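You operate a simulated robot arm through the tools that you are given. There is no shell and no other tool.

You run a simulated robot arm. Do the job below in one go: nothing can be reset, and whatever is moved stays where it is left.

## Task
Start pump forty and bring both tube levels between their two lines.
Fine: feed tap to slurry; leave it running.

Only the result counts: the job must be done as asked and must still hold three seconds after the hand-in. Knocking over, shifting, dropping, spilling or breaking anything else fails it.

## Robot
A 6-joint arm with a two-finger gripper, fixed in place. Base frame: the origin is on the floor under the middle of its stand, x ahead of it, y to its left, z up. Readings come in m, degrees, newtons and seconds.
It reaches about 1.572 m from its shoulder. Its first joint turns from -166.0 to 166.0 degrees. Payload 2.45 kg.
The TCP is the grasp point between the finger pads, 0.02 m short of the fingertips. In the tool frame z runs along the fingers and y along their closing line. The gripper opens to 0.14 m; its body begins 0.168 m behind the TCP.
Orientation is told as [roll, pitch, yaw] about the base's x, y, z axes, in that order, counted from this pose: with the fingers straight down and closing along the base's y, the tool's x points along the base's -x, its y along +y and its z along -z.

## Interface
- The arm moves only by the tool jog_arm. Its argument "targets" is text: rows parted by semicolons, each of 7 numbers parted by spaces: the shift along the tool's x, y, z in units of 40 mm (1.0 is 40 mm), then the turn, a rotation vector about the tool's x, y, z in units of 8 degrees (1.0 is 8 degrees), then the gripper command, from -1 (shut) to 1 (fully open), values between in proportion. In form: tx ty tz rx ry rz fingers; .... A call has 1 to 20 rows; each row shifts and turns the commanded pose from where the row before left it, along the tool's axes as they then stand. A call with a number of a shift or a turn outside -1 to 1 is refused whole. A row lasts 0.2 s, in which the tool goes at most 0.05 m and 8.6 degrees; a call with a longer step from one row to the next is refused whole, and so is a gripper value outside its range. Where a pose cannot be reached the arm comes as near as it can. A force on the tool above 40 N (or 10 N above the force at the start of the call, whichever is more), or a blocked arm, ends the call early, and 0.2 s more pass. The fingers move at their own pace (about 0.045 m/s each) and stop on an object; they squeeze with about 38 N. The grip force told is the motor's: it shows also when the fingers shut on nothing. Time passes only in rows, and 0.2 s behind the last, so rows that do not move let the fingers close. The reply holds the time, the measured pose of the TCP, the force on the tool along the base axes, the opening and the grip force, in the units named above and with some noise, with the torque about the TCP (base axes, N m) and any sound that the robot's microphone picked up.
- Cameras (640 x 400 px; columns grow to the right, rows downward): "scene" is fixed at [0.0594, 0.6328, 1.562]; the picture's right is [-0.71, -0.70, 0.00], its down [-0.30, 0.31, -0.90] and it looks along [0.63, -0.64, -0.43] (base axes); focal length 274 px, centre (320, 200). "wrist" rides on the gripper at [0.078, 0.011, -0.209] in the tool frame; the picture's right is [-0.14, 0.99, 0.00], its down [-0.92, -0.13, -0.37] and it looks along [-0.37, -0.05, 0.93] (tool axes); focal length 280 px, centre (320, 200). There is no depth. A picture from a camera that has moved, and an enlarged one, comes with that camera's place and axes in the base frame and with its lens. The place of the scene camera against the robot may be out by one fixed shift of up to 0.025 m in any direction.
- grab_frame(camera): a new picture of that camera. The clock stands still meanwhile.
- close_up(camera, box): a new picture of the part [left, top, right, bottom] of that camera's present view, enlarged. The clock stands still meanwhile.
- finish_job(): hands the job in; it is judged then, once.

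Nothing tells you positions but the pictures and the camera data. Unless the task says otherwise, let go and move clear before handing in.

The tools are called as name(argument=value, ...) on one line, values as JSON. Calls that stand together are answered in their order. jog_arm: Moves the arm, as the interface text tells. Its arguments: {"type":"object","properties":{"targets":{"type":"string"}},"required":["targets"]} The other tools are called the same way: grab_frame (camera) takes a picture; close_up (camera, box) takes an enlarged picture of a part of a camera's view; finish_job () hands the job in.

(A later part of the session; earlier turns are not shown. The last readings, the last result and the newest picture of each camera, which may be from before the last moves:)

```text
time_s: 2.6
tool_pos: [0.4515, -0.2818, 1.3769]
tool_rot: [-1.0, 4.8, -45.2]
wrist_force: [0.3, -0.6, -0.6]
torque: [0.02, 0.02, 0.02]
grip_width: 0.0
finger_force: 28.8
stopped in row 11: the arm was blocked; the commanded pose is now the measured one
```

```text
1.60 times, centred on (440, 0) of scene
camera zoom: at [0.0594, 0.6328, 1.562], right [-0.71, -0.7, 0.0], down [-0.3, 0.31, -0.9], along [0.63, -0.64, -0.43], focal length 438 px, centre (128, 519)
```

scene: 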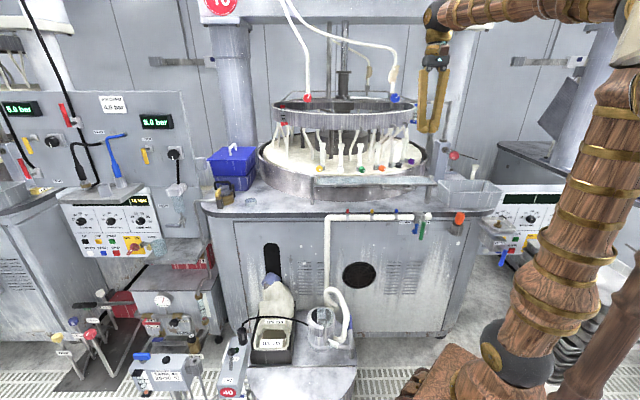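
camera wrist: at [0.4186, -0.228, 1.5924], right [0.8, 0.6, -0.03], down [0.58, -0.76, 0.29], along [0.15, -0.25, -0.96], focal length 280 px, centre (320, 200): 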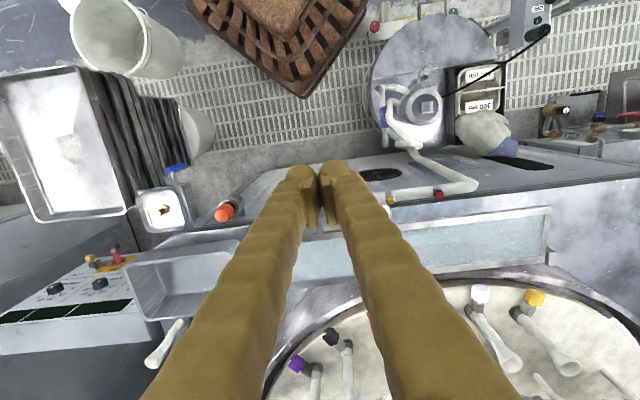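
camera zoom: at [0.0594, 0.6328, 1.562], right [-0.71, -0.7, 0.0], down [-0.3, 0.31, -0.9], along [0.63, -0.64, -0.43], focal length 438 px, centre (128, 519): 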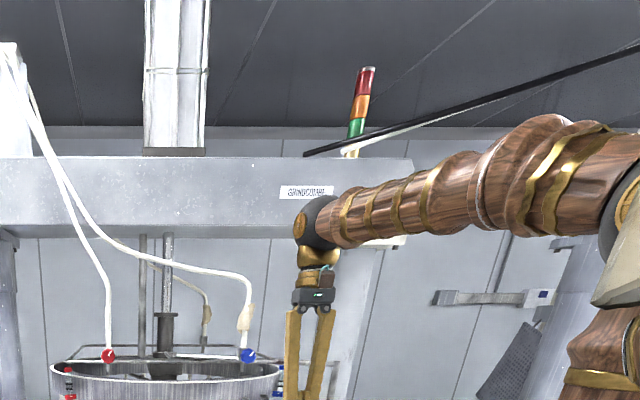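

The arm's upper link may have met a brown mast with a beige panel beside the stand. I'll look at that structure closely before I choose another route.

close_up(camera="scene", box=[440, 396, 640, 400])

close_up(camera="scene", box=[560, 300, 640, 400])

close_up(camera="scene", box=[634, 0, 640, 160])

close_up(camera="scene", box=[634, 160, 640, 400])

```text
3.20 times, centred on (540, 398) of scene
camera zoom: at [0.0594, 0.6328, 1.562], right [-0.71, -0.7, 0.0], down [-0.3, 0.31, -0.9], along [0.63, -0.64, -0.43], focal length 875 px, centre (-384, -434)
```

zoom: 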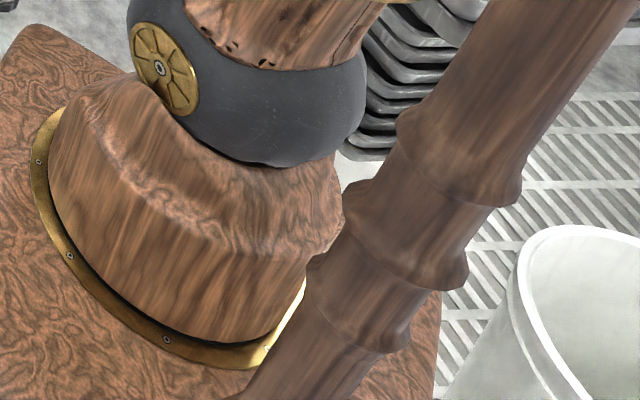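

```text
4.00 times, centred on (600, 350) of scene
camera zoom: at [0.0594, 0.6328, 1.562], right [-0.71, -0.7, 0.0], down [-0.3, 0.31, -0.9], along [0.63, -0.64, -0.43], focal length 1094 px, centre (-800, -400)
```

zoom: 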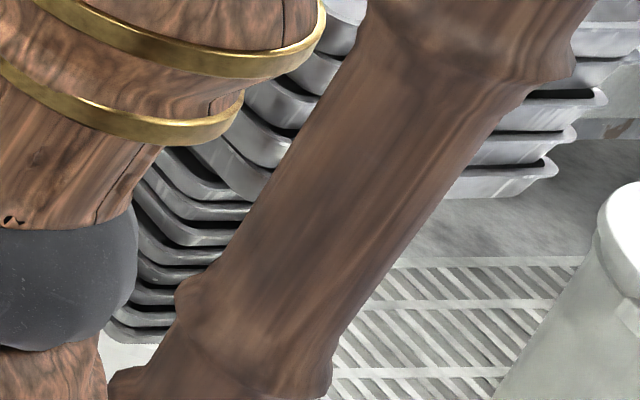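

```text
2.50 times, centred on (637, 80) of scene
camera zoom: at [0.0594, 0.6328, 1.562], right [-0.71, -0.7, 0.0], down [-0.3, 0.31, -0.9], along [0.63, -0.64, -0.43], focal length 684 px, centre (-472, 500)
```

zoom: 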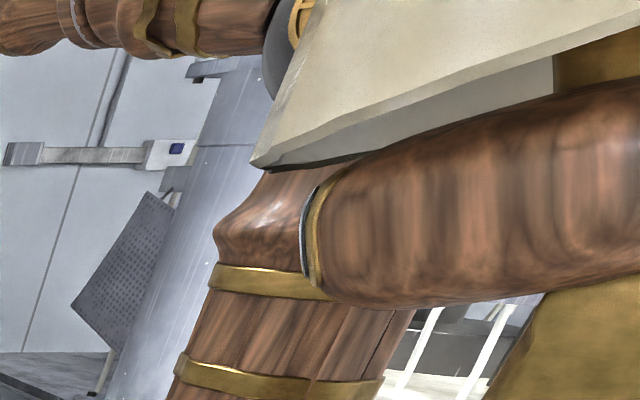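

```text
1.67 times, centred on (637, 280) of scene
camera zoom: at [0.0594, 0.6328, 1.562], right [-0.71, -0.7, 0.0], down [-0.3, 0.31, -0.9], along [0.63, -0.64, -0.43], focal length 456 px, centre (-208, 67)
```

zoom: 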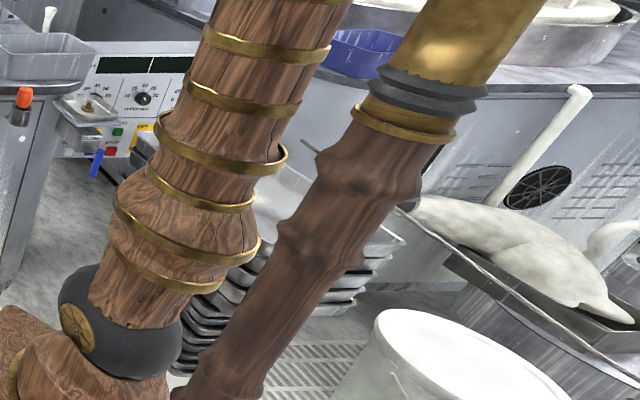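

close_up(camera="scene", box=[400, 399, 640, 400])

close_up(camera="scene", box=[320, 399, 640, 400])

close_up(camera="wrist", box=[0, 0, 640, 2])

close_up(camera="wrist", box=[638, 0, 640, 400])

```text
2.67 times, centred on (520, 400) of scene
camera zoom: at [0.0594, 0.6328, 1.562], right [-0.71, -0.7, 0.0], down [-0.3, 0.31, -0.9], along [0.63, -0.64, -0.43], focal length 730 px, centre (-213, -332)
```

zoom: 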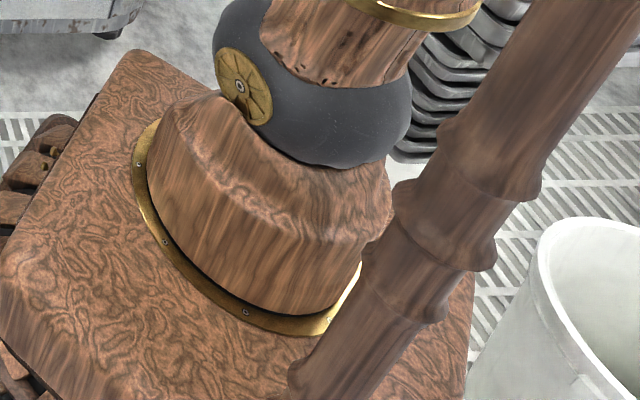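

```text
2.00 times, centred on (480, 400) of scene
camera zoom: at [0.0594, 0.6328, 1.562], right [-0.71, -0.7, 0.0], down [-0.3, 0.31, -0.9], along [0.63, -0.64, -0.43], focal length 547 px, centre (0, -199)
```

zoom: 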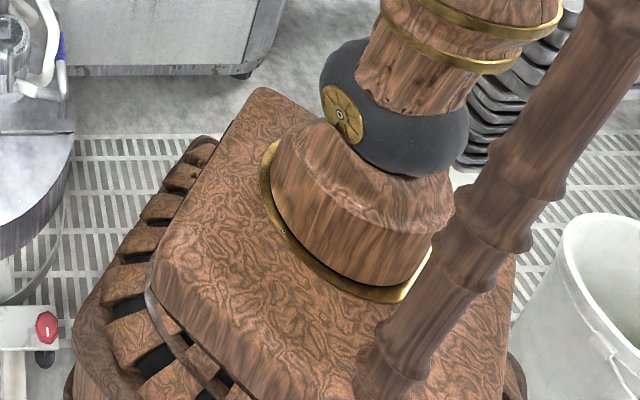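

```text
1.00 times, centred on (320, 1) of wrist (not enlarged: the box is as wide or as high as the picture)
camera zoom: at [0.4186, -0.228, 1.5924], right [0.8, 0.6, -0.03], down [0.58, -0.76, 0.29], along [0.15, -0.25, -0.96], focal length 280 px, centre (320, 399)
```

zoom: 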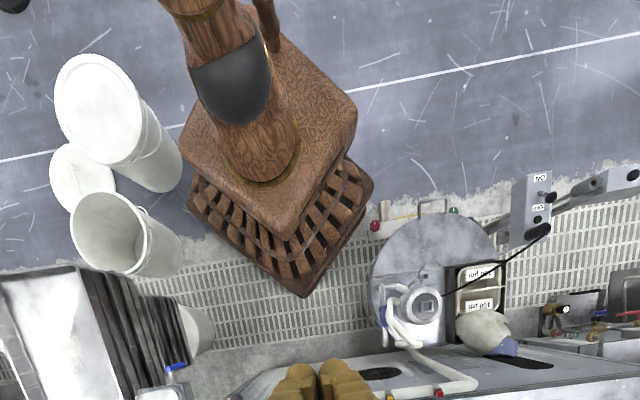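

```text
1.00 times, centred on (639, 200) of wrist (not enlarged: the box is as wide or as high as the picture)
camera zoom: at [0.4186, -0.228, 1.5924], right [0.8, 0.6, -0.03], down [0.58, -0.76, 0.29], along [0.15, -0.25, -0.96], focal length 280 px, centre (1, 200)
```

zoom: 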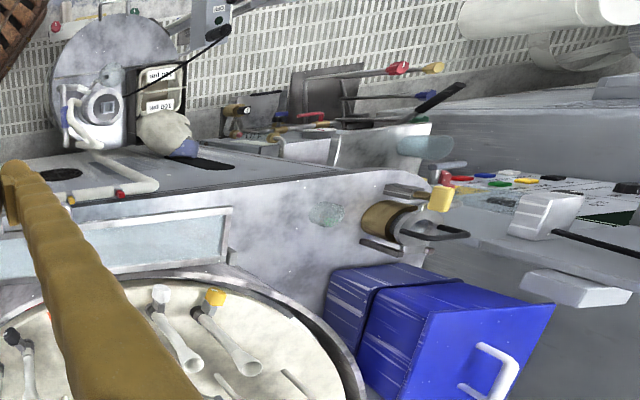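

There is a fixed mast on the stand beside the arm, and the upper arm met it when it leaned back. I'll swing outward to the left, right the tilt, then go down at a larger radius where the elbow stays forward.

jog_arm(targets="0 0.4 0 0 -0.3 0 -1; 0 0.85 0 0 -0.3 0 -1; 0.03 0.88 0 0 0 0 -1; 0.03 0.88 0 0 0 0 -1; 0.03 0.88 0 0 0 0 -1; 0.03 0.88 0 0 0 0 -1; 0.03 0.88 0 0 0 0 -1; 0.03 0.88 0 0 0 0 -1; 0.03 0.5 0 0 0 0 -1")

```text
time_s: 4.6
tool_pos: [0.6438, -0.0746, 1.3735]
tool_rot: [-1.0, -0.2, -45.2]
wrist_force: [-0.7, 0.8, 0.0]
torque: [-0.03, -0.01, 0.0]
grip_width: 0.0
finger_force: 29.0
```

Clear of the mast now. I'll descend in front of the machine to about z 0.97.

jog_arm(targets="0 0 0.6 0 0 0 -1; 0 0 1 0 0 0 -1; 0 0 1 0 0 0 -1; 0 0 1 0 0 0 -1; 0 0 1 0 0 0 -1; 0 0 1 0 0 0 -1; 0 0 1 0 0 0 -1; 0 0 1 0 0 0 -1; 0 0 1 0 0 0 -1; 0 0 0.8 0 0 0 -1; 0 0 0.5 0 0 0 -1")

grab_frame(camera="wrist")

grab_frame(camera="scene")

```text
time_s: 7.0
tool_pos: [0.6407, -0.0833, 0.9777]
tool_rot: [-0.9, -0.3, -45.3]
wrist_force: [0.5, -0.1, -0.5]
torque: [0.01, -0.01, 0.01]
grip_width: 0.0002
finger_force: 29.2
```

```text
taken
camera wrist: at [0.5945, -0.0173, 1.1854], right [0.8, 0.6, -0.02], down [0.56, -0.74, 0.38], along [0.21, -0.31, -0.93], focal length 280 px, centre (320, 200)
```

wrist: 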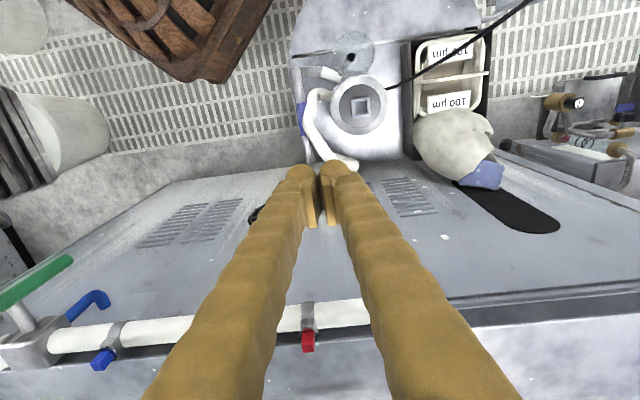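

```text
taken
```

scene: 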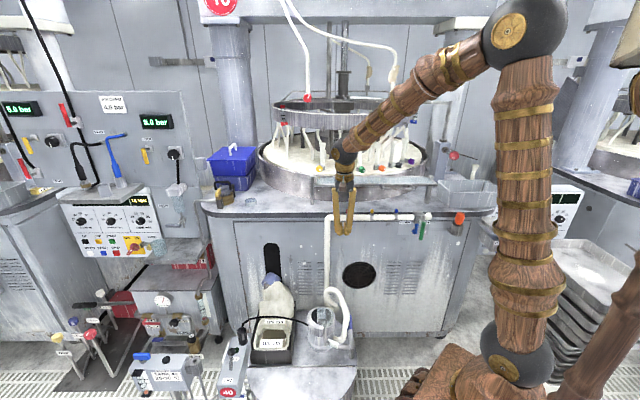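

The lower region works. The green lever shows at the left of the wrist view, in front of the pipe. I'll slide right along the front to face it and tilt the fingers toward the machine.

jog_arm(targets="0 -0.5 0 0 0 0 -1; 0.02 -0.94 0 0 0 0 -1; 0.02 -0.94 0 0 0 0 -1; 0.02 -0.94 0 0 0 0 -1; 0.02 -0.94 0 0 0 0 -1; 0.02 -0.94 0 0 0 0 -1; 0.02 -0.94 0 0 0 0 -1; 0.02 -0.94 0 0 0 0 -1; 0.02 -0.94 0 0 0 0 -1; 0 -0.5 0 0 0 0 -1; 0 0 0 0 -0.7 0 -1; 0 0 0 0 -0.94 0 -1; 0 0 0 0 -0.94 0 -1; 0 0 0 0 -0.94 0 -1")

grab_frame(camera="wrist")

grab_frame(camera="scene")

```text
time_s: 10.2
tool_pos: [0.3968, -0.3196, 0.9352]
tool_rot: [-1.8, -22.8, -44.2]
wrist_force: [0.1, 0.2, 0.2]
torque: [-0.01, -0.01, 0.04]
grip_width: 0.0
finger_force: 29.3
stopped in row 14: the arm was blocked; the commanded pose is now the measured one
```

```text
taken
camera wrist: at [0.2985, -0.2001, 1.0967], right [0.79, 0.61, 0.02], down [0.42, -0.57, 0.7], along [0.44, -0.54, -0.71], focal length 280 px, centre (320, 200)
```

wrist: 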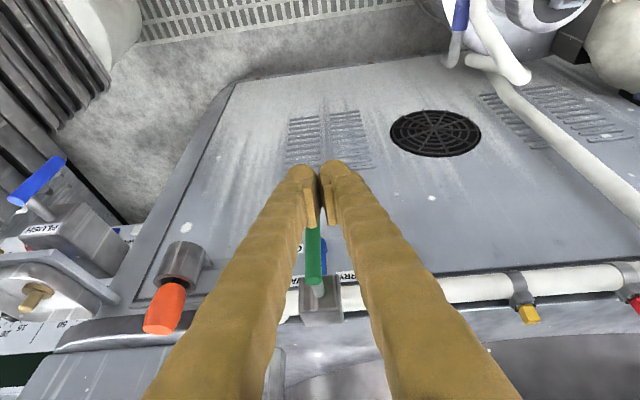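

```text
taken
```

scene: 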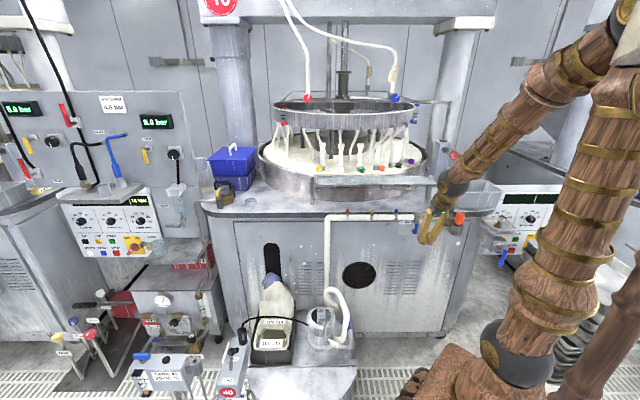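

Blocked again at 23° tilt because the elbow is near the mast, though the hand is well placed just in front of the lever. I'll move right and lower, then forward with a bit more tilt, so the shut fingers sit beside the lever on its WATER side.

jog_arm(targets="-0.07 -0.77 0.35 -0.075 0 0 -1; -0.07 -0.77 0.35 -0.075 0 0 -1; -0.07 -0.77 0.35 -0.075 0 0 -1; -0.8 0 0.34 0 -0.7 0 -1; -0.68 0 0.57 0 -0.7 0 -1")

grab_frame(camera="wrist")

close_up(camera="scene", box=[380, 180, 480, 250])

```text
time_s: 11.4
tool_pos: [0.3814, -0.4269, 0.8949]
tool_rot: [-2.9, -28.5, -35.6]
wrist_force: [1.7, -0.9, 1.1]
torque: [0.08, 0.15, 0.01]
grip_width: 0.0001
finger_force: 29.1
out of reach, approached as far as the arm can: row 5
```

```text
taken
camera wrist: at [0.2578, -0.3111, 1.0407], right [0.69, 0.72, 0.02], down [0.45, -0.46, 0.77], along [0.56, -0.52, -0.64], focal length 280 px, centre (320, 200)
```

wrist: 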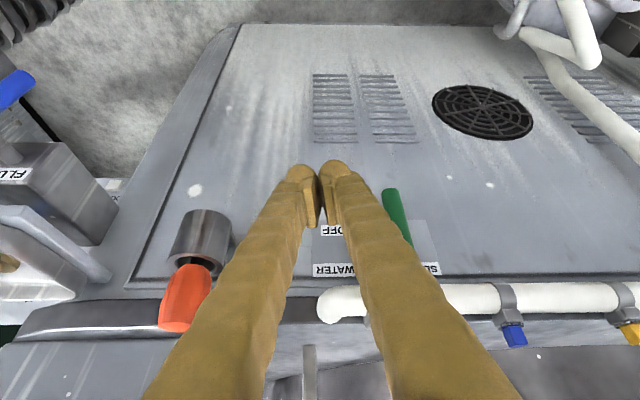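

```text
5.71 times, centred on (430, 215) of scene
camera zoom: at [0.0594, 0.6328, 1.562], right [-0.71, -0.7, 0.0], down [-0.3, 0.31, -0.9], along [0.63, -0.64, -0.43], focal length 1563 px, centre (-309, 114)
```

zoom: 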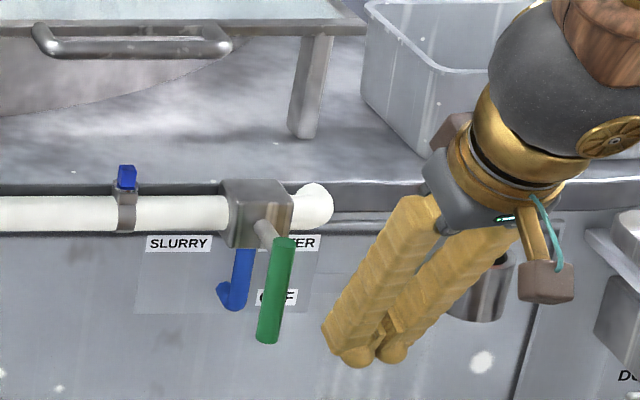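

The arm hit its folding limit (wrist too close to the shoulder), so I'll back off to about 30° tilt at the same place and check the pose.

jog_arm(targets="0 0 0 0 0.5 0 -1; 0 0 0 0 0 0 -1")

```text
time_s: 12.0
tool_pos: [0.3918, -0.4324, 0.9017]
tool_rot: [1.6, -30.0, -44.3]
wrist_force: [-0.1, -0.6, 0.4]
torque: [-0.01, -0.02, -0.01]
grip_width: 0.0
finger_force: 29.3
out of reach, approached as far as the arm can: row 1
```

Still slightly short. I'll ease the tilt to about 27° and see whether the hand settles at the planned spot beside the lever.

jog_arm(targets="0 0 0 0 0.38 0 -1; 0 0 0 0 0 0 -1")

grab_frame(camera="wrist")

close_up(camera="scene", box=[380, 190, 460, 250])

```text
time_s: 12.6
tool_pos: [0.394, -0.4305, 0.9015]
tool_rot: [2.1, -29.1, -44.2]
wrist_force: [0.0, 0.3, -0.6]
torque: [-0.04, 0.01, 0.0]
grip_width: 0.0
finger_force: 28.6
```

```text
taken
camera wrist: at [0.2748, -0.3109, 1.0469], right [0.77, 0.64, 0.1], down [0.35, -0.54, 0.76], along [0.54, -0.55, -0.64], focal length 280 px, centre (320, 200)
```

wrist: 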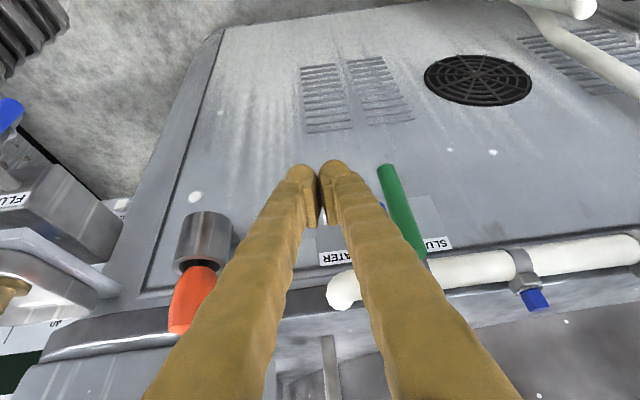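

```text
6.67 times, centred on (420, 220) of scene
camera zoom: at [0.0594, 0.6328, 1.562], right [-0.71, -0.7, 0.0], down [-0.3, 0.31, -0.9], along [0.63, -0.64, -0.43], focal length 1824 px, centre (-347, 67)
```

zoom: 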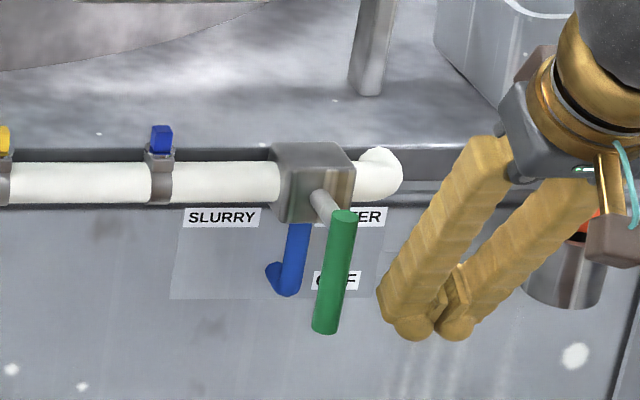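

The lever's bottom end now resolves to about u 0.041, n -0.600, z 0.87, and the fingers sit about 4 cm to its right. I'll ease the tilt to 25°, square up and advance 1.5 cm into the lever's plane.

jog_arm(targets="0 0 0 0.32 0.5 0 -1; -0.165 -0.15 0.53 0 0 0 -1; 0 0 0 0 0 0 -1")

grab_frame(camera="wrist")

close_up(camera="scene", box=[380, 190, 460, 250])

```text
time_s: 13.4
tool_pos: [0.4041, -0.4416, 0.8837]
tool_rot: [2.1, -26.4, -44.1]
wrist_force: [-0.3, 0.2, -0.5]
torque: [-0.02, 0.0, 0.01]
grip_width: 0.0001
finger_force: 29.1
out of reach, approached as far as the arm can: row 1
```

```text
taken
camera wrist: at [0.2902, -0.326, 1.0373], right [0.77, 0.64, 0.09], down [0.38, -0.56, 0.73], along [0.52, -0.53, -0.67], focal length 280 px, centre (320, 200)
```

wrist: 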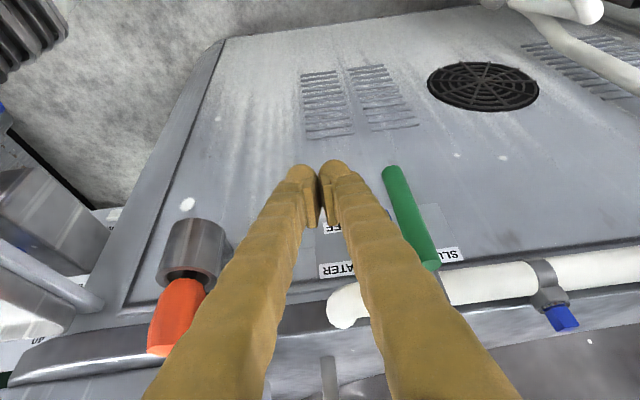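

```text
6.67 times, centred on (420, 220) of scene
camera zoom: at [0.0594, 0.6328, 1.562], right [-0.71, -0.7, 0.0], down [-0.3, 0.31, -0.9], along [0.63, -0.64, -0.43], focal length 1824 px, centre (-347, 67)
```

zoom: 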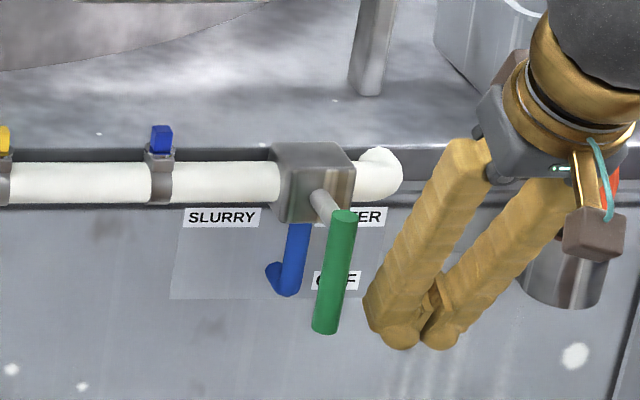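

The fingers are in the lever's plane now, just to its right. I'll push left along the lever's arc for the first part and watch the force.

jog_arm(targets="0.028 0.61 0.056 0 0 0 -1; 0.033 0.62 0.067 0 0 0 -1; 0.018 0.525 0.036 0 0 0 -1")

grab_frame(camera="wrist")

close_up(camera="scene", box=[380, 190, 460, 250])

```text
time_s: 14.2
tool_pos: [0.4537, -0.389, 0.8798]
tool_rot: [2.1, -26.4, -44.1]
wrist_force: [-2.1, 0.8, 0.1]
torque: [-0.04, -0.08, 0.07]
grip_width: 0.0003
finger_force: 29.7
```

```text
taken
camera wrist: at [0.3396, -0.2741, 1.0324], right [0.77, 0.64, 0.09], down [0.38, -0.56, 0.74], along [0.52, -0.53, -0.67], focal length 280 px, centre (320, 200)
```

wrist: 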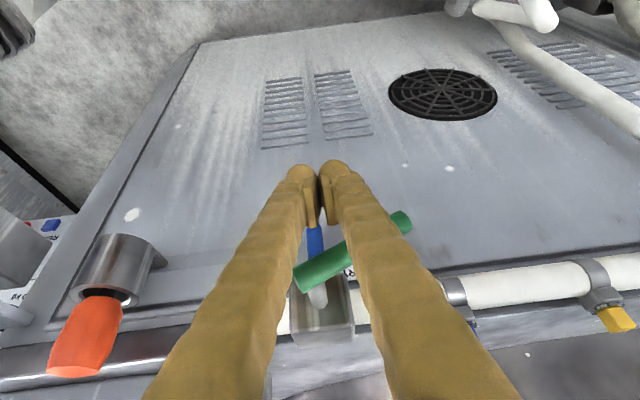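

```text
6.67 times, centred on (420, 220) of scene
camera zoom: at [0.0594, 0.6328, 1.562], right [-0.71, -0.7, 0.0], down [-0.3, 0.31, -0.9], along [0.63, -0.64, -0.43], focal length 1824 px, centre (-347, 67)
```

zoom: 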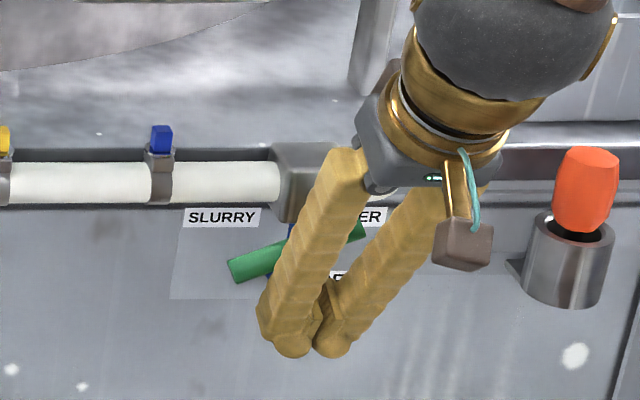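

The lever is moving easily, about 65–70° round toward SLURRY, with only 2 N. I'll continue up-left along the arc.

jog_arm(targets="-0.133 0.375 -0.269 0 0 0 -1; -0.133 0.3 -0.269 0 0 0 -1")

grab_frame(camera="wrist")

close_up(camera="scene", box=[380, 190, 460, 250])

```text
time_s: 14.8
tool_pos: [0.4694, -0.3685, 0.9029]
tool_rot: [2.2, -26.1, -44.1]
wrist_force: [-21.8, 7.1, -17.3]
torque: [0.02, -1.19, -0.48]
grip_width: 0.0002
finger_force: 29.6
```

```text
taken
camera wrist: at [0.3562, -0.2537, 1.0566], right [0.77, 0.64, 0.09], down [0.38, -0.57, 0.73], along [0.52, -0.53, -0.67], focal length 280 px, centre (320, 200)
```

wrist: 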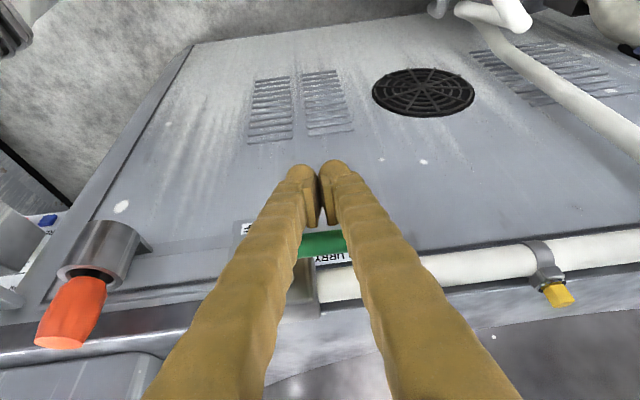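

```text
6.67 times, centred on (420, 220) of scene
camera zoom: at [0.0594, 0.6328, 1.562], right [-0.71, -0.7, 0.0], down [-0.3, 0.31, -0.9], along [0.63, -0.64, -0.43], focal length 1824 px, centre (-347, 67)
```

zoom: 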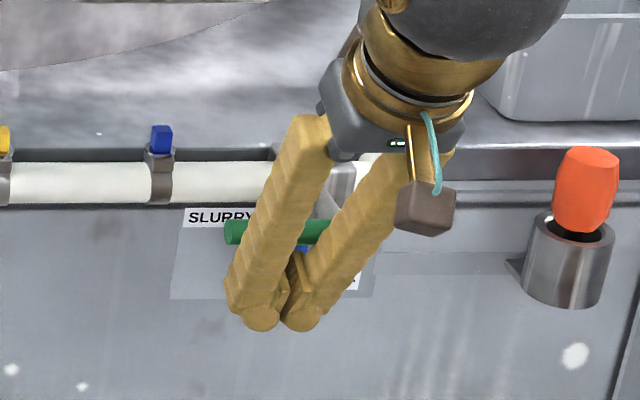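

The lever is horizontal at SLURRY and against its stop (force rose to about 29 N). I'll drop away from it, back out and to the left, then check that it stayed.

jog_arm(targets="0.28 0 0.56 0 0 0 -1; 0.224 0.75 -0.111 0 0 0 -1; 0.224 0.87 -0.111 0 0 0 -1; 0.224 0.87 -0.111 0 0 0 -1; 0.224 0.87 -0.111 0 0 0 -1; 0.1 0.87 0 0 0 0 -1")

close_up(camera="scene", box=[360, 190, 460, 250])

grab_frame(camera="scene")

```text
time_s: 16.2
tool_pos: [0.5551, -0.2161, 0.8843]
tool_rot: [2.2, -26.5, -44.2]
wrist_force: [0.7, 0.5, -1.0]
torque: [-0.01, 0.01, 0.02]
grip_width: 0.0
finger_force: 28.8
```

```text
6.40 times, centred on (410, 220) of scene
camera zoom: at [0.0594, 0.6328, 1.562], right [-0.71, -0.7, 0.0], down [-0.3, 0.31, -0.9], along [0.63, -0.64, -0.43], focal length 1751 px, centre (-256, 72)
```

zoom: 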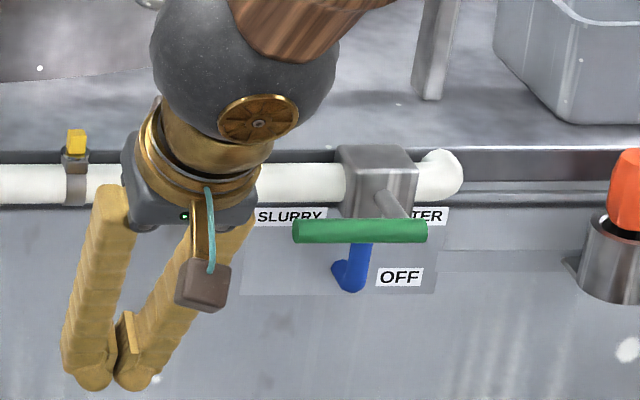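

```text
taken
```

scene: 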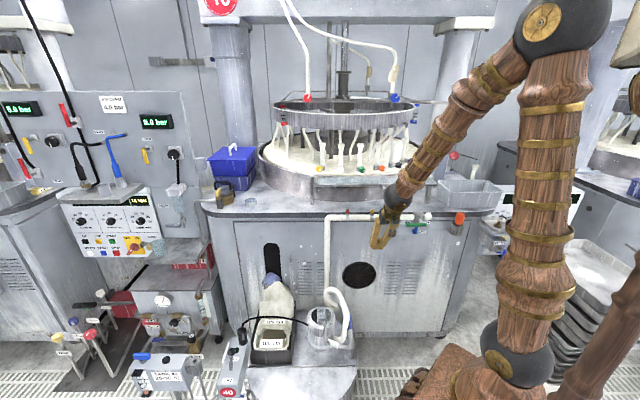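

The tap lever stayed at SLURRY. Next I'll straighten the hand and travel left to hover above the pump 40 lever near [0.74, 0.40], keeping clear above the pump hose.

jog_arm(targets="0 0.7 0 0.3 0.83 0 -1; 0 0.7 0 0 0.83 0 -1; 0 0.7 0 0 0.83 0 -1; 0 0.7 0 0 0.82 0 -1; 0.4 0.8 0 0 0 0 -1; 0.55 0.8 0 0 0 0 -1; 0.55 0.8 0 0 0 0 -1; 0.55 0.8 0 0 0 0 -1; 0.55 0.8 0 0 0 0 -1; 0.55 0.8 0 0 0 0 -1; 0.55 0.8 0 0 0 0 -1; 0.55 0.8 0 0 0 0 -1; 0.55 0.8 0 0 0 0 -1; 0.55 0.8 0 0 0 0 -1; 0.55 0.8 0 0 0 0 -1; 0.55 0.8 0 0 0 0 -1; 0.55 0.8 0 0 0 0 -1; 0.55 0.8 0 0 0 0 -1")

grab_frame(camera="wrist")

grab_frame(camera="scene")

```text
time_s: 20.0
tool_pos: [0.7301, 0.3947, 0.8793]
tool_rot: [-0.2, 0.1, -44.1]
wrist_force: [0.7, -0.6, -0.3]
torque: [-0.02, -0.02, 0.01]
grip_width: 0.0
finger_force: 29.6
```

```text
taken
camera wrist: at [0.6821, 0.4581, 1.0882], right [0.79, 0.62, -0.01], down [0.57, -0.73, 0.37], along [0.22, -0.29, -0.93], focal length 280 px, centre (320, 200)
```

wrist: 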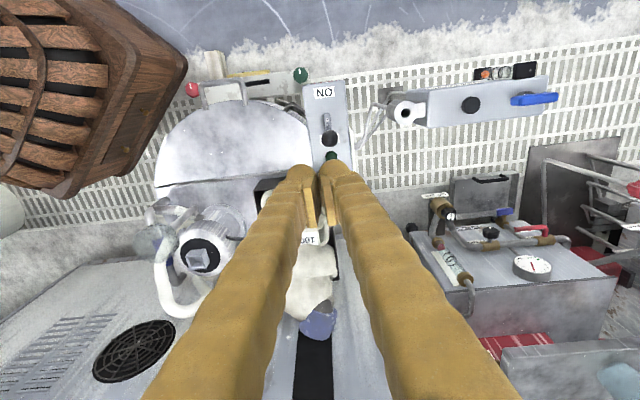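

```text
taken
```

scene: 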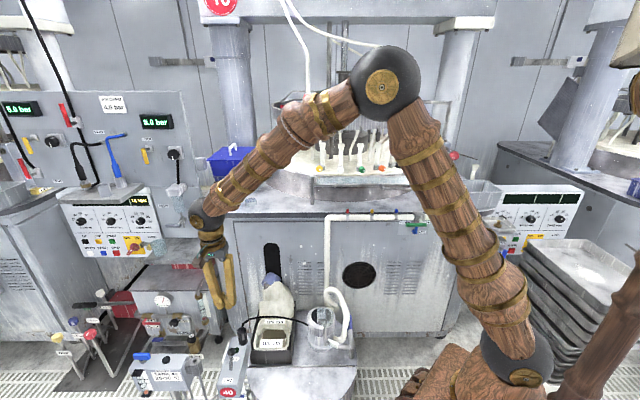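

The switch box is straight ahead in the wrist view, with its lever, green lamp and ON label. I'll zoom in to measure it.

close_up(camera="wrist", box=[270, 70, 390, 180])

close_up(camera="scene", box=[205, 320, 265, 400])

```text
3.64 times, centred on (330, 125) of wrist
camera zoom: at [0.6821, 0.4581, 1.0882], right [0.79, 0.62, -0.01], down [0.57, -0.73, 0.37], along [0.22, -0.29, -0.93], focal length 1020 px, centre (284, 473)
```

zoom: 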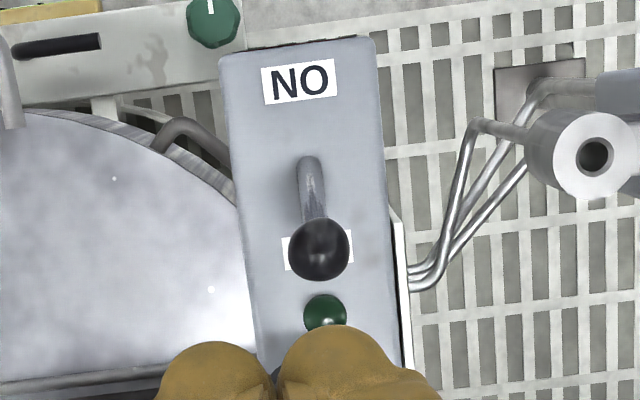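

```text
5.00 times, centred on (235, 360) of scene
camera zoom: at [0.0594, 0.6328, 1.562], right [-0.71, -0.7, 0.0], down [-0.3, 0.31, -0.9], along [0.63, -0.64, -0.43], focal length 1368 px, centre (745, -600)
```

zoom: 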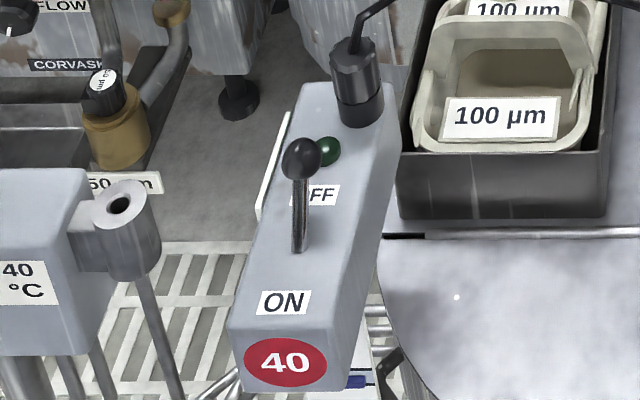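

The lever knob is at about [0.735, 0.411, 0.65], leaning to the OFF side, and the box axis lines up with the hand. I'll open to 6 cm, centre over the knob and come partway down to check alignment.

jog_arm(targets="0.2 0.37 0 0 0 0 -0.14; 0 0 0 0 0 0 -0.14; 0 0 0 0 0 0 -0.14; 0 0 0.8 0 0 0 -0.14; 0 0 0.9 0 0 0 -0.14; 0 0 0.8 0 0 0 -0.14; 0 0 0.5 0 0 0 -0.14")

grab_frame(camera="wrist")

close_up(camera="scene", box=[195, 300, 275, 400])

```text
time_s: 21.6
tool_pos: [0.7322, 0.4102, 0.7608]
tool_rot: [-0.3, 0.1, -44.1]
wrist_force: [0.3, -0.4, 0.0]
torque: [-0.04, -0.03, -0.03]
grip_width: 0.0604
finger_force: 0.0
```

```text
taken
camera wrist: at [0.6852, 0.4725, 0.9702], right [0.79, 0.62, -0.01], down [0.57, -0.73, 0.37], along [0.22, -0.29, -0.93], focal length 280 px, centre (320, 200)
```

wrist: 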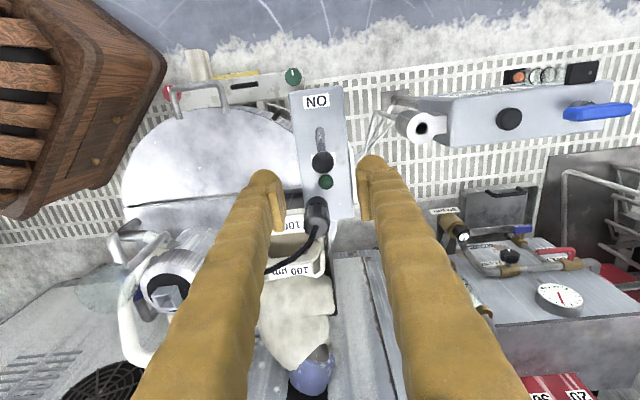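

```text
4.00 times, centred on (235, 350) of scene
camera zoom: at [0.0594, 0.6328, 1.562], right [-0.71, -0.7, 0.0], down [-0.3, 0.31, -0.9], along [0.63, -0.64, -0.43], focal length 1094 px, centre (660, -400)
```

zoom: 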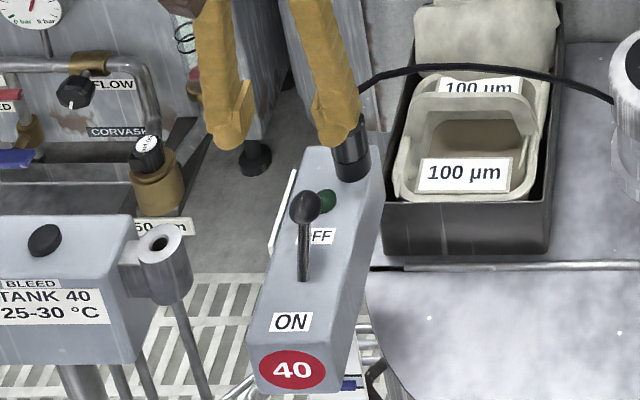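

The knob lines up between the fingertips. I'll descend to z≈0.65 around the knob and check before closing.

jog_arm(targets="0 0.05 0.9 0 0 0 -0.14; 0 0 0.9 0 0 0 -0.14; 0 0 0.75 0 0 0 -0.14")

grab_frame(camera="wrist")

close_up(camera="scene", box=[195, 300, 275, 400])

```text
time_s: 22.4
tool_pos: [0.7346, 0.4137, 0.659]
tool_rot: [-0.3, 0.1, -44.1]
wrist_force: [0.7, 1.1, 0.1]
torque: [0.0, 0.0, -0.01]
grip_width: 0.0602
finger_force: 0.0
```

```text
taken
camera wrist: at [0.6872, 0.476, 0.868], right [0.79, 0.62, -0.01], down [0.57, -0.73, 0.37], along [0.22, -0.29, -0.93], focal length 280 px, centre (320, 200)
```

wrist: 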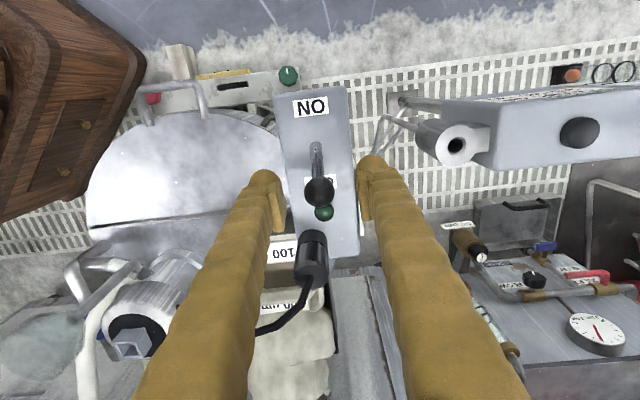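

```text
4.00 times, centred on (235, 350) of scene
camera zoom: at [0.0594, 0.6328, 1.562], right [-0.71, -0.7, 0.0], down [-0.3, 0.31, -0.9], along [0.63, -0.64, -0.43], focal length 1094 px, centre (660, -400)
```

zoom: 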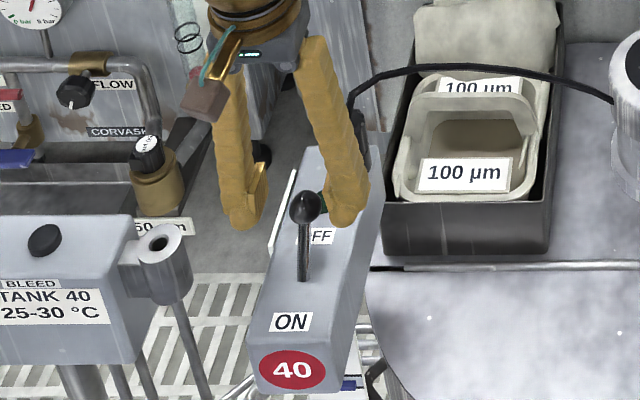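

The knob sits between the pads at the TCP depth. I'll close on it.

jog_arm(targets="0 0 0 0 0 0 -1; 0 0 0 0 0 0 -1; 0 0 0 0 0 0 -1; 0 0 0 0 0 0 -1")

close_up(camera="scene", box=[195, 300, 275, 400])

close_up(camera="scene", box=[265, 75, 435, 135])

```text
time_s: 23.6
tool_pos: [0.7337, 0.4112, 0.662]
tool_rot: [-0.3, 0.1, -44.2]
wrist_force: [-13.0, -14.6, 51.7]
torque: [-0.54, 0.15, -0.24]
grip_width: 0.0058
finger_force: 29.7
stopped in row 4: the force on the tool passed its limit at 44 N (the readings are from after the stop); the commanded pose is now the measured one
```

```text
4.00 times, centred on (235, 350) of scene
camera zoom: at [0.0594, 0.6328, 1.562], right [-0.71, -0.7, 0.0], down [-0.3, 0.31, -0.9], along [0.63, -0.64, -0.43], focal length 1094 px, centre (660, -400)
```

zoom: 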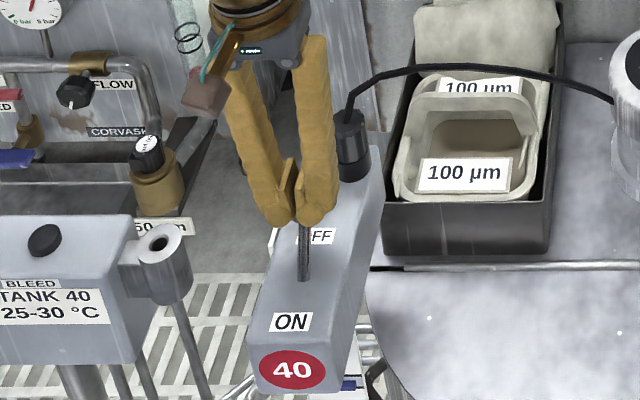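

```text
3.76 times, centred on (350, 105) of scene
camera zoom: at [0.0594, 0.6328, 1.562], right [-0.71, -0.7, 0.0], down [-0.3, 0.31, -0.9], along [0.63, -0.64, -0.43], focal length 1030 px, centre (207, 558)
```

zoom: 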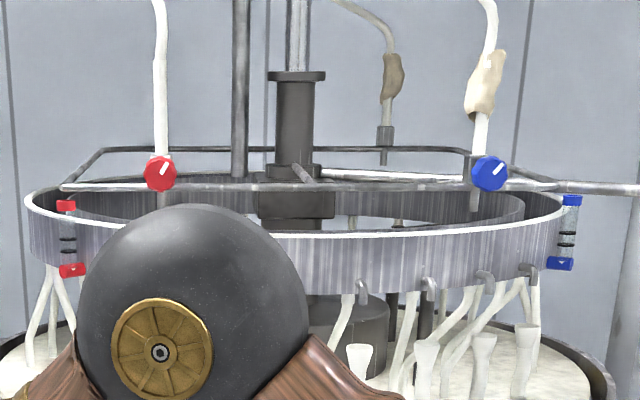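

The fingers closed to 6 mm and were pushed upward, so the grip isn't properly around the knob. I'll look from the wrist before moving.

grab_frame(camera="wrist")

close_up(camera="wrist", box=[270, 80, 380, 250])

close_up(camera="scene", box=[215, 330, 250, 375])

```text
taken
camera wrist: at [0.6868, 0.4748, 0.8711], right [0.79, 0.61, -0.01], down [0.57, -0.73, 0.37], along [0.22, -0.29, -0.93], focal length 280 px, centre (320, 200)
```

wrist: 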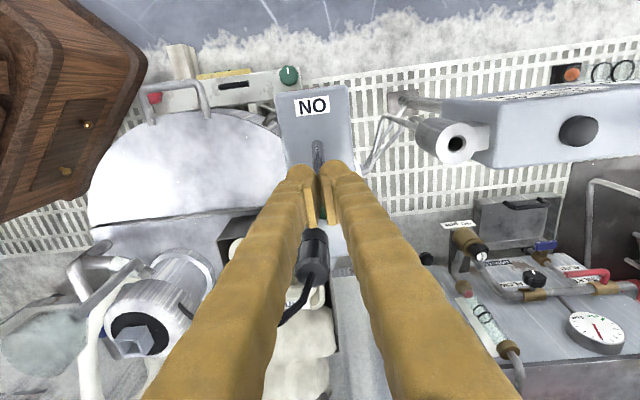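

```text
2.35 times, centred on (325, 165) of wrist
camera zoom: at [0.6868, 0.4748, 0.8711], right [0.79, 0.61, -0.01], down [0.57, -0.73, 0.37], along [0.22, -0.29, -0.93], focal length 660 px, centre (308, 282)
```

zoom: 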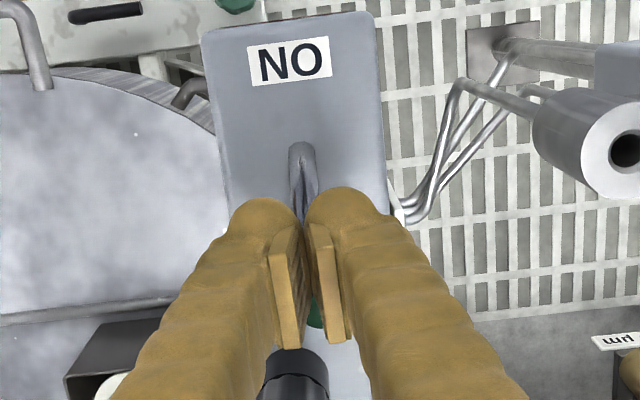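

```text
8.89 times, centred on (232, 352) of scene
camera zoom: at [0.0594, 0.6328, 1.562], right [-0.71, -0.7, 0.0], down [-0.3, 0.31, -0.9], along [0.63, -0.64, -0.43], focal length 2432 px, centre (1098, -1156)
```

zoom: 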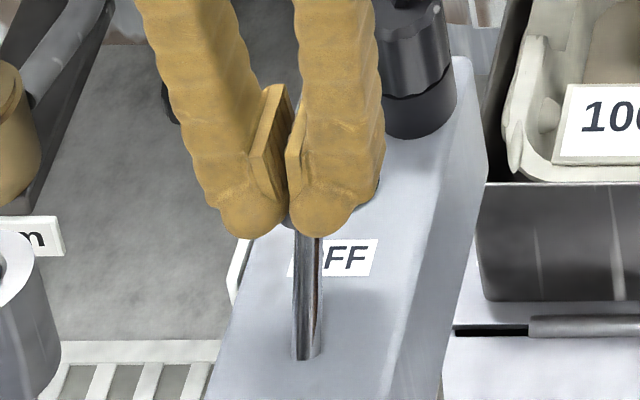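

The pad tips pinched the top of the knob, so it sits lower than I assumed, at about z 0.63. I'll open, go down about 2.8 cm and regrip.

jog_arm(targets="0 0 0 0 0 0 -0.14; 0 0 0 0 0 0 -0.14; 0 0 0 0 0 0 -0.14; -0.1 0 0.3 0 0 0 -0.14; 0 0 0.4 0 0 0 -0.14; 0 0 0 0 0 0 -0.14")

close_up(camera="wrist", box=[240, 80, 400, 250])

close_up(camera="scene", box=[215, 330, 250, 375])

```text
time_s: 25.0
tool_pos: [0.7367, 0.4096, 0.6312]
tool_rot: [-0.4, 0.0, -44.0]
wrist_force: [-0.1, 0.1, -0.3]
torque: [-0.01, 0.01, 0.0]
grip_width: 0.0602
finger_force: 0.1
```

```text
2.35 times, centred on (320, 165) of wrist
camera zoom: at [0.6892, 0.4727, 0.8404], right [0.79, 0.62, -0.01], down [0.57, -0.73, 0.37], along [0.22, -0.29, -0.93], focal length 660 px, centre (320, 282)
```

zoom: 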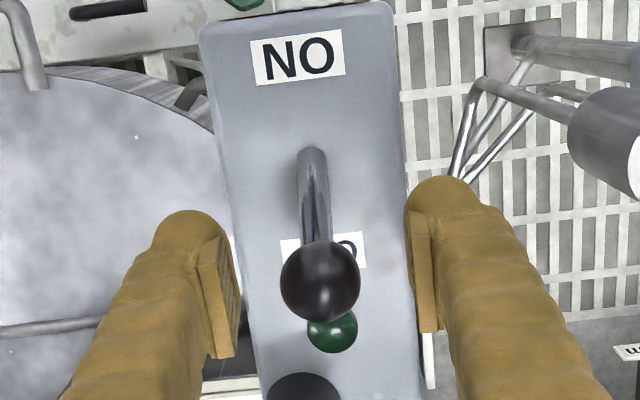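

```text
8.89 times, centred on (232, 352) of scene
camera zoom: at [0.0594, 0.6328, 1.562], right [-0.71, -0.7, 0.0], down [-0.3, 0.31, -0.9], along [0.63, -0.64, -0.43], focal length 2432 px, centre (1098, -1156)
```

zoom: 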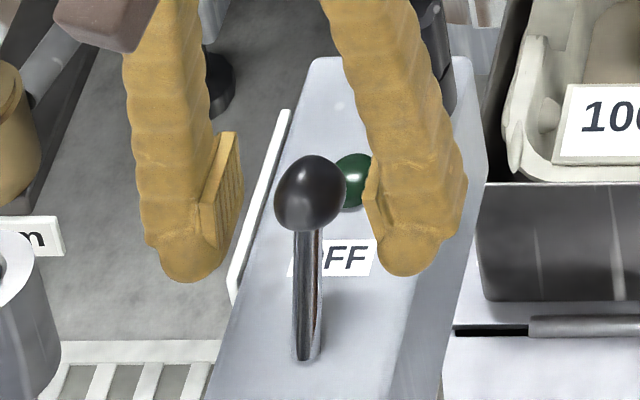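

The knob now sits between the pads at the right height. Closing again.

jog_arm(targets="-0.08 0 0 0 0 0 -1; 0 0 0 0 0 0 -1; 0 0 0 0 0 0 -1; 0 0 0 0 0 0 -1")

close_up(camera="scene", box=[215, 330, 250, 375])

```text
time_s: 26.0
tool_pos: [0.7383, 0.4084, 0.6316]
tool_rot: [-0.5, 0.0, -44.1]
wrist_force: [-6.7, -6.7, 1.2]
torque: [-0.04, 0.1, 0.08]
grip_width: 0.0228
finger_force: 38.7
```

```text
8.89 times, centred on (232, 352) of scene
camera zoom: at [0.0594, 0.6328, 1.562], right [-0.71, -0.7, 0.0], down [-0.3, 0.31, -0.9], along [0.63, -0.64, -0.43], focal length 2432 px, centre (1098, -1156)
```

zoom: 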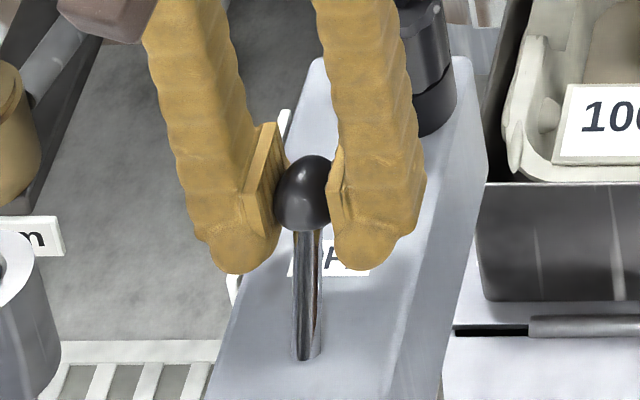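

Gripped at 23 mm with a firm hold. I'll swing the lever over its arc from OFF to ON.

jog_arm(targets="0.38 -0.04 -0.145 0 0 0 -1; 0.405 0 -0.05 0 0 0 -1; 0.405 0 0.05 0 0 0 -1; 0.38 0 0.145 0 0 0 -1")

close_up(camera="scene", box=[205, 320, 260, 395])

close_up(camera="wrist", box=[240, 80, 400, 250])

grab_frame(camera="scene")

```text
time_s: 27.0
tool_pos: [0.6928, 0.4534, 0.6334]
tool_rot: [-0.2, 0.1, -44.2]
wrist_force: [14.0, 17.6, 12.4]
torque: [-0.38, -0.14, 0.36]
grip_width: 0.0181
finger_force: 43.0
```

```text
5.33 times, centred on (232, 358) of scene
camera zoom: at [0.0594, 0.6328, 1.562], right [-0.71, -0.7, 0.0], down [-0.3, 0.31, -0.9], along [0.63, -0.64, -0.43], focal length 1459 px, centre (787, -640)
```

zoom: 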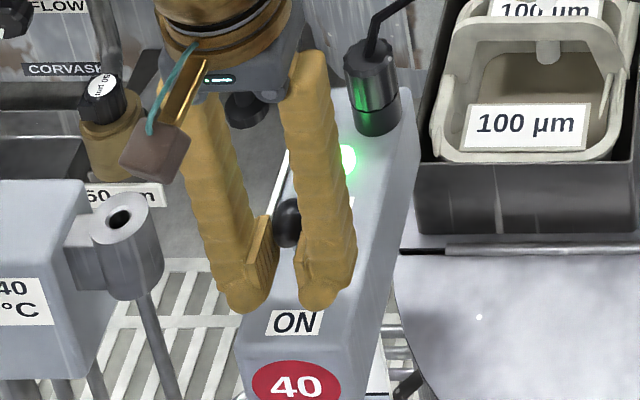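

```text
2.35 times, centred on (320, 165) of wrist
camera zoom: at [0.6458, 0.514, 0.8415], right [0.79, 0.62, 0.0], down [0.57, -0.73, 0.37], along [0.22, -0.29, -0.93], focal length 660 px, centre (320, 282)
```

zoom: 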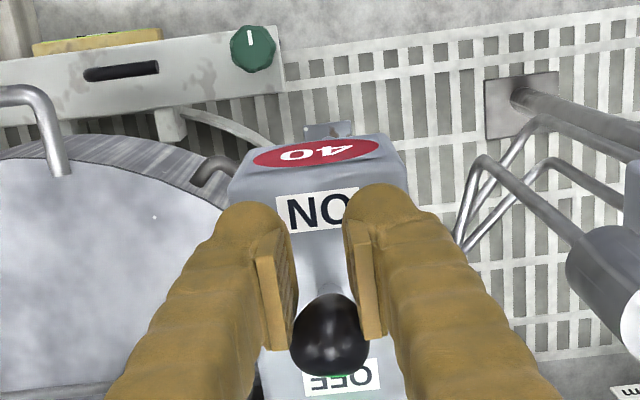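

```text
taken
```

scene: 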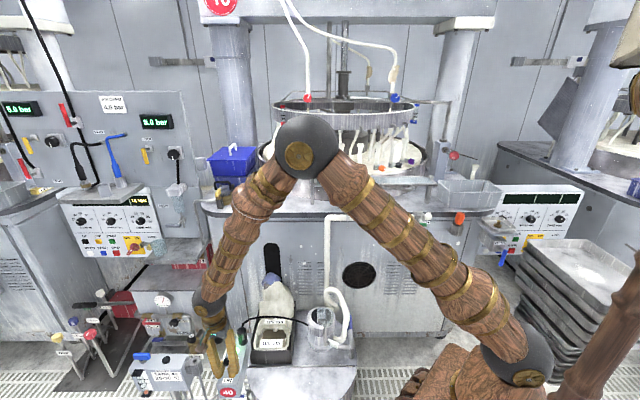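

The green lamp is lit, so the pump is on, though the knob slipped toward the pads' rear edge. I'll check the sight tubes and the lever position now.

close_up(camera="scene", box=[268, 94, 304, 126])

close_up(camera="scene", box=[398, 94, 434, 126])

close_up(camera="scene", box=[212, 340, 252, 372])

```text
12.50 times, centred on (286, 110) of scene
camera zoom: at [0.0594, 0.6328, 1.562], right [-0.71, -0.7, 0.0], down [-0.3, 0.31, -0.9], along [0.63, -0.64, -0.43], focal length 3420 px, centre (745, 1325)
```

zoom: 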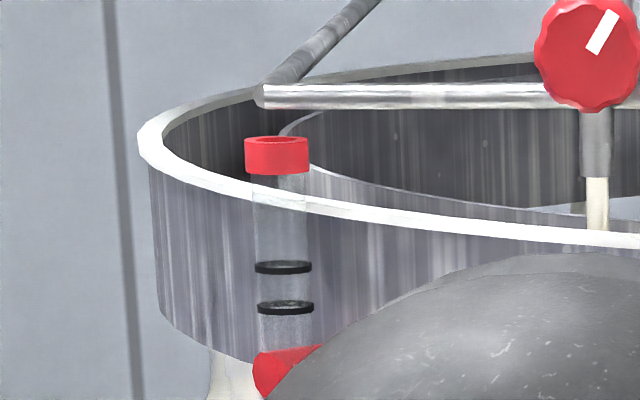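

```text
12.50 times, centred on (416, 110) of scene
camera zoom: at [0.0594, 0.6328, 1.562], right [-0.71, -0.7, 0.0], down [-0.3, 0.31, -0.9], along [0.63, -0.64, -0.43], focal length 3420 px, centre (-880, 1325)
```

zoom: 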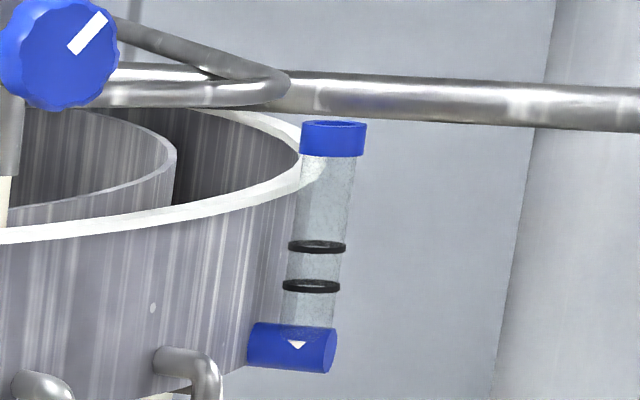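

```text
12.50 times, centred on (232, 356) of scene
camera zoom: at [0.0594, 0.6328, 1.562], right [-0.71, -0.7, 0.0], down [-0.3, 0.31, -0.9], along [0.63, -0.64, -0.43], focal length 3420 px, centre (1420, -1750)
```

zoom: 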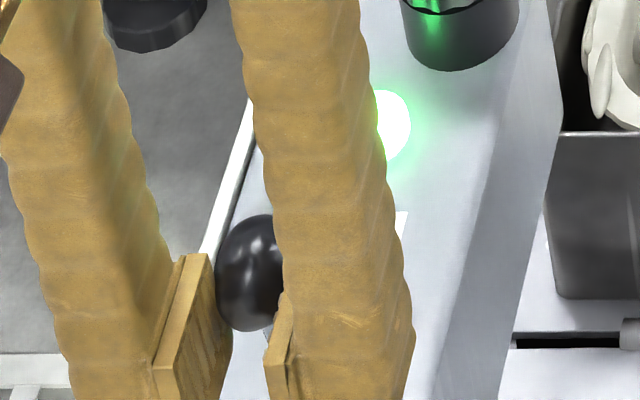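

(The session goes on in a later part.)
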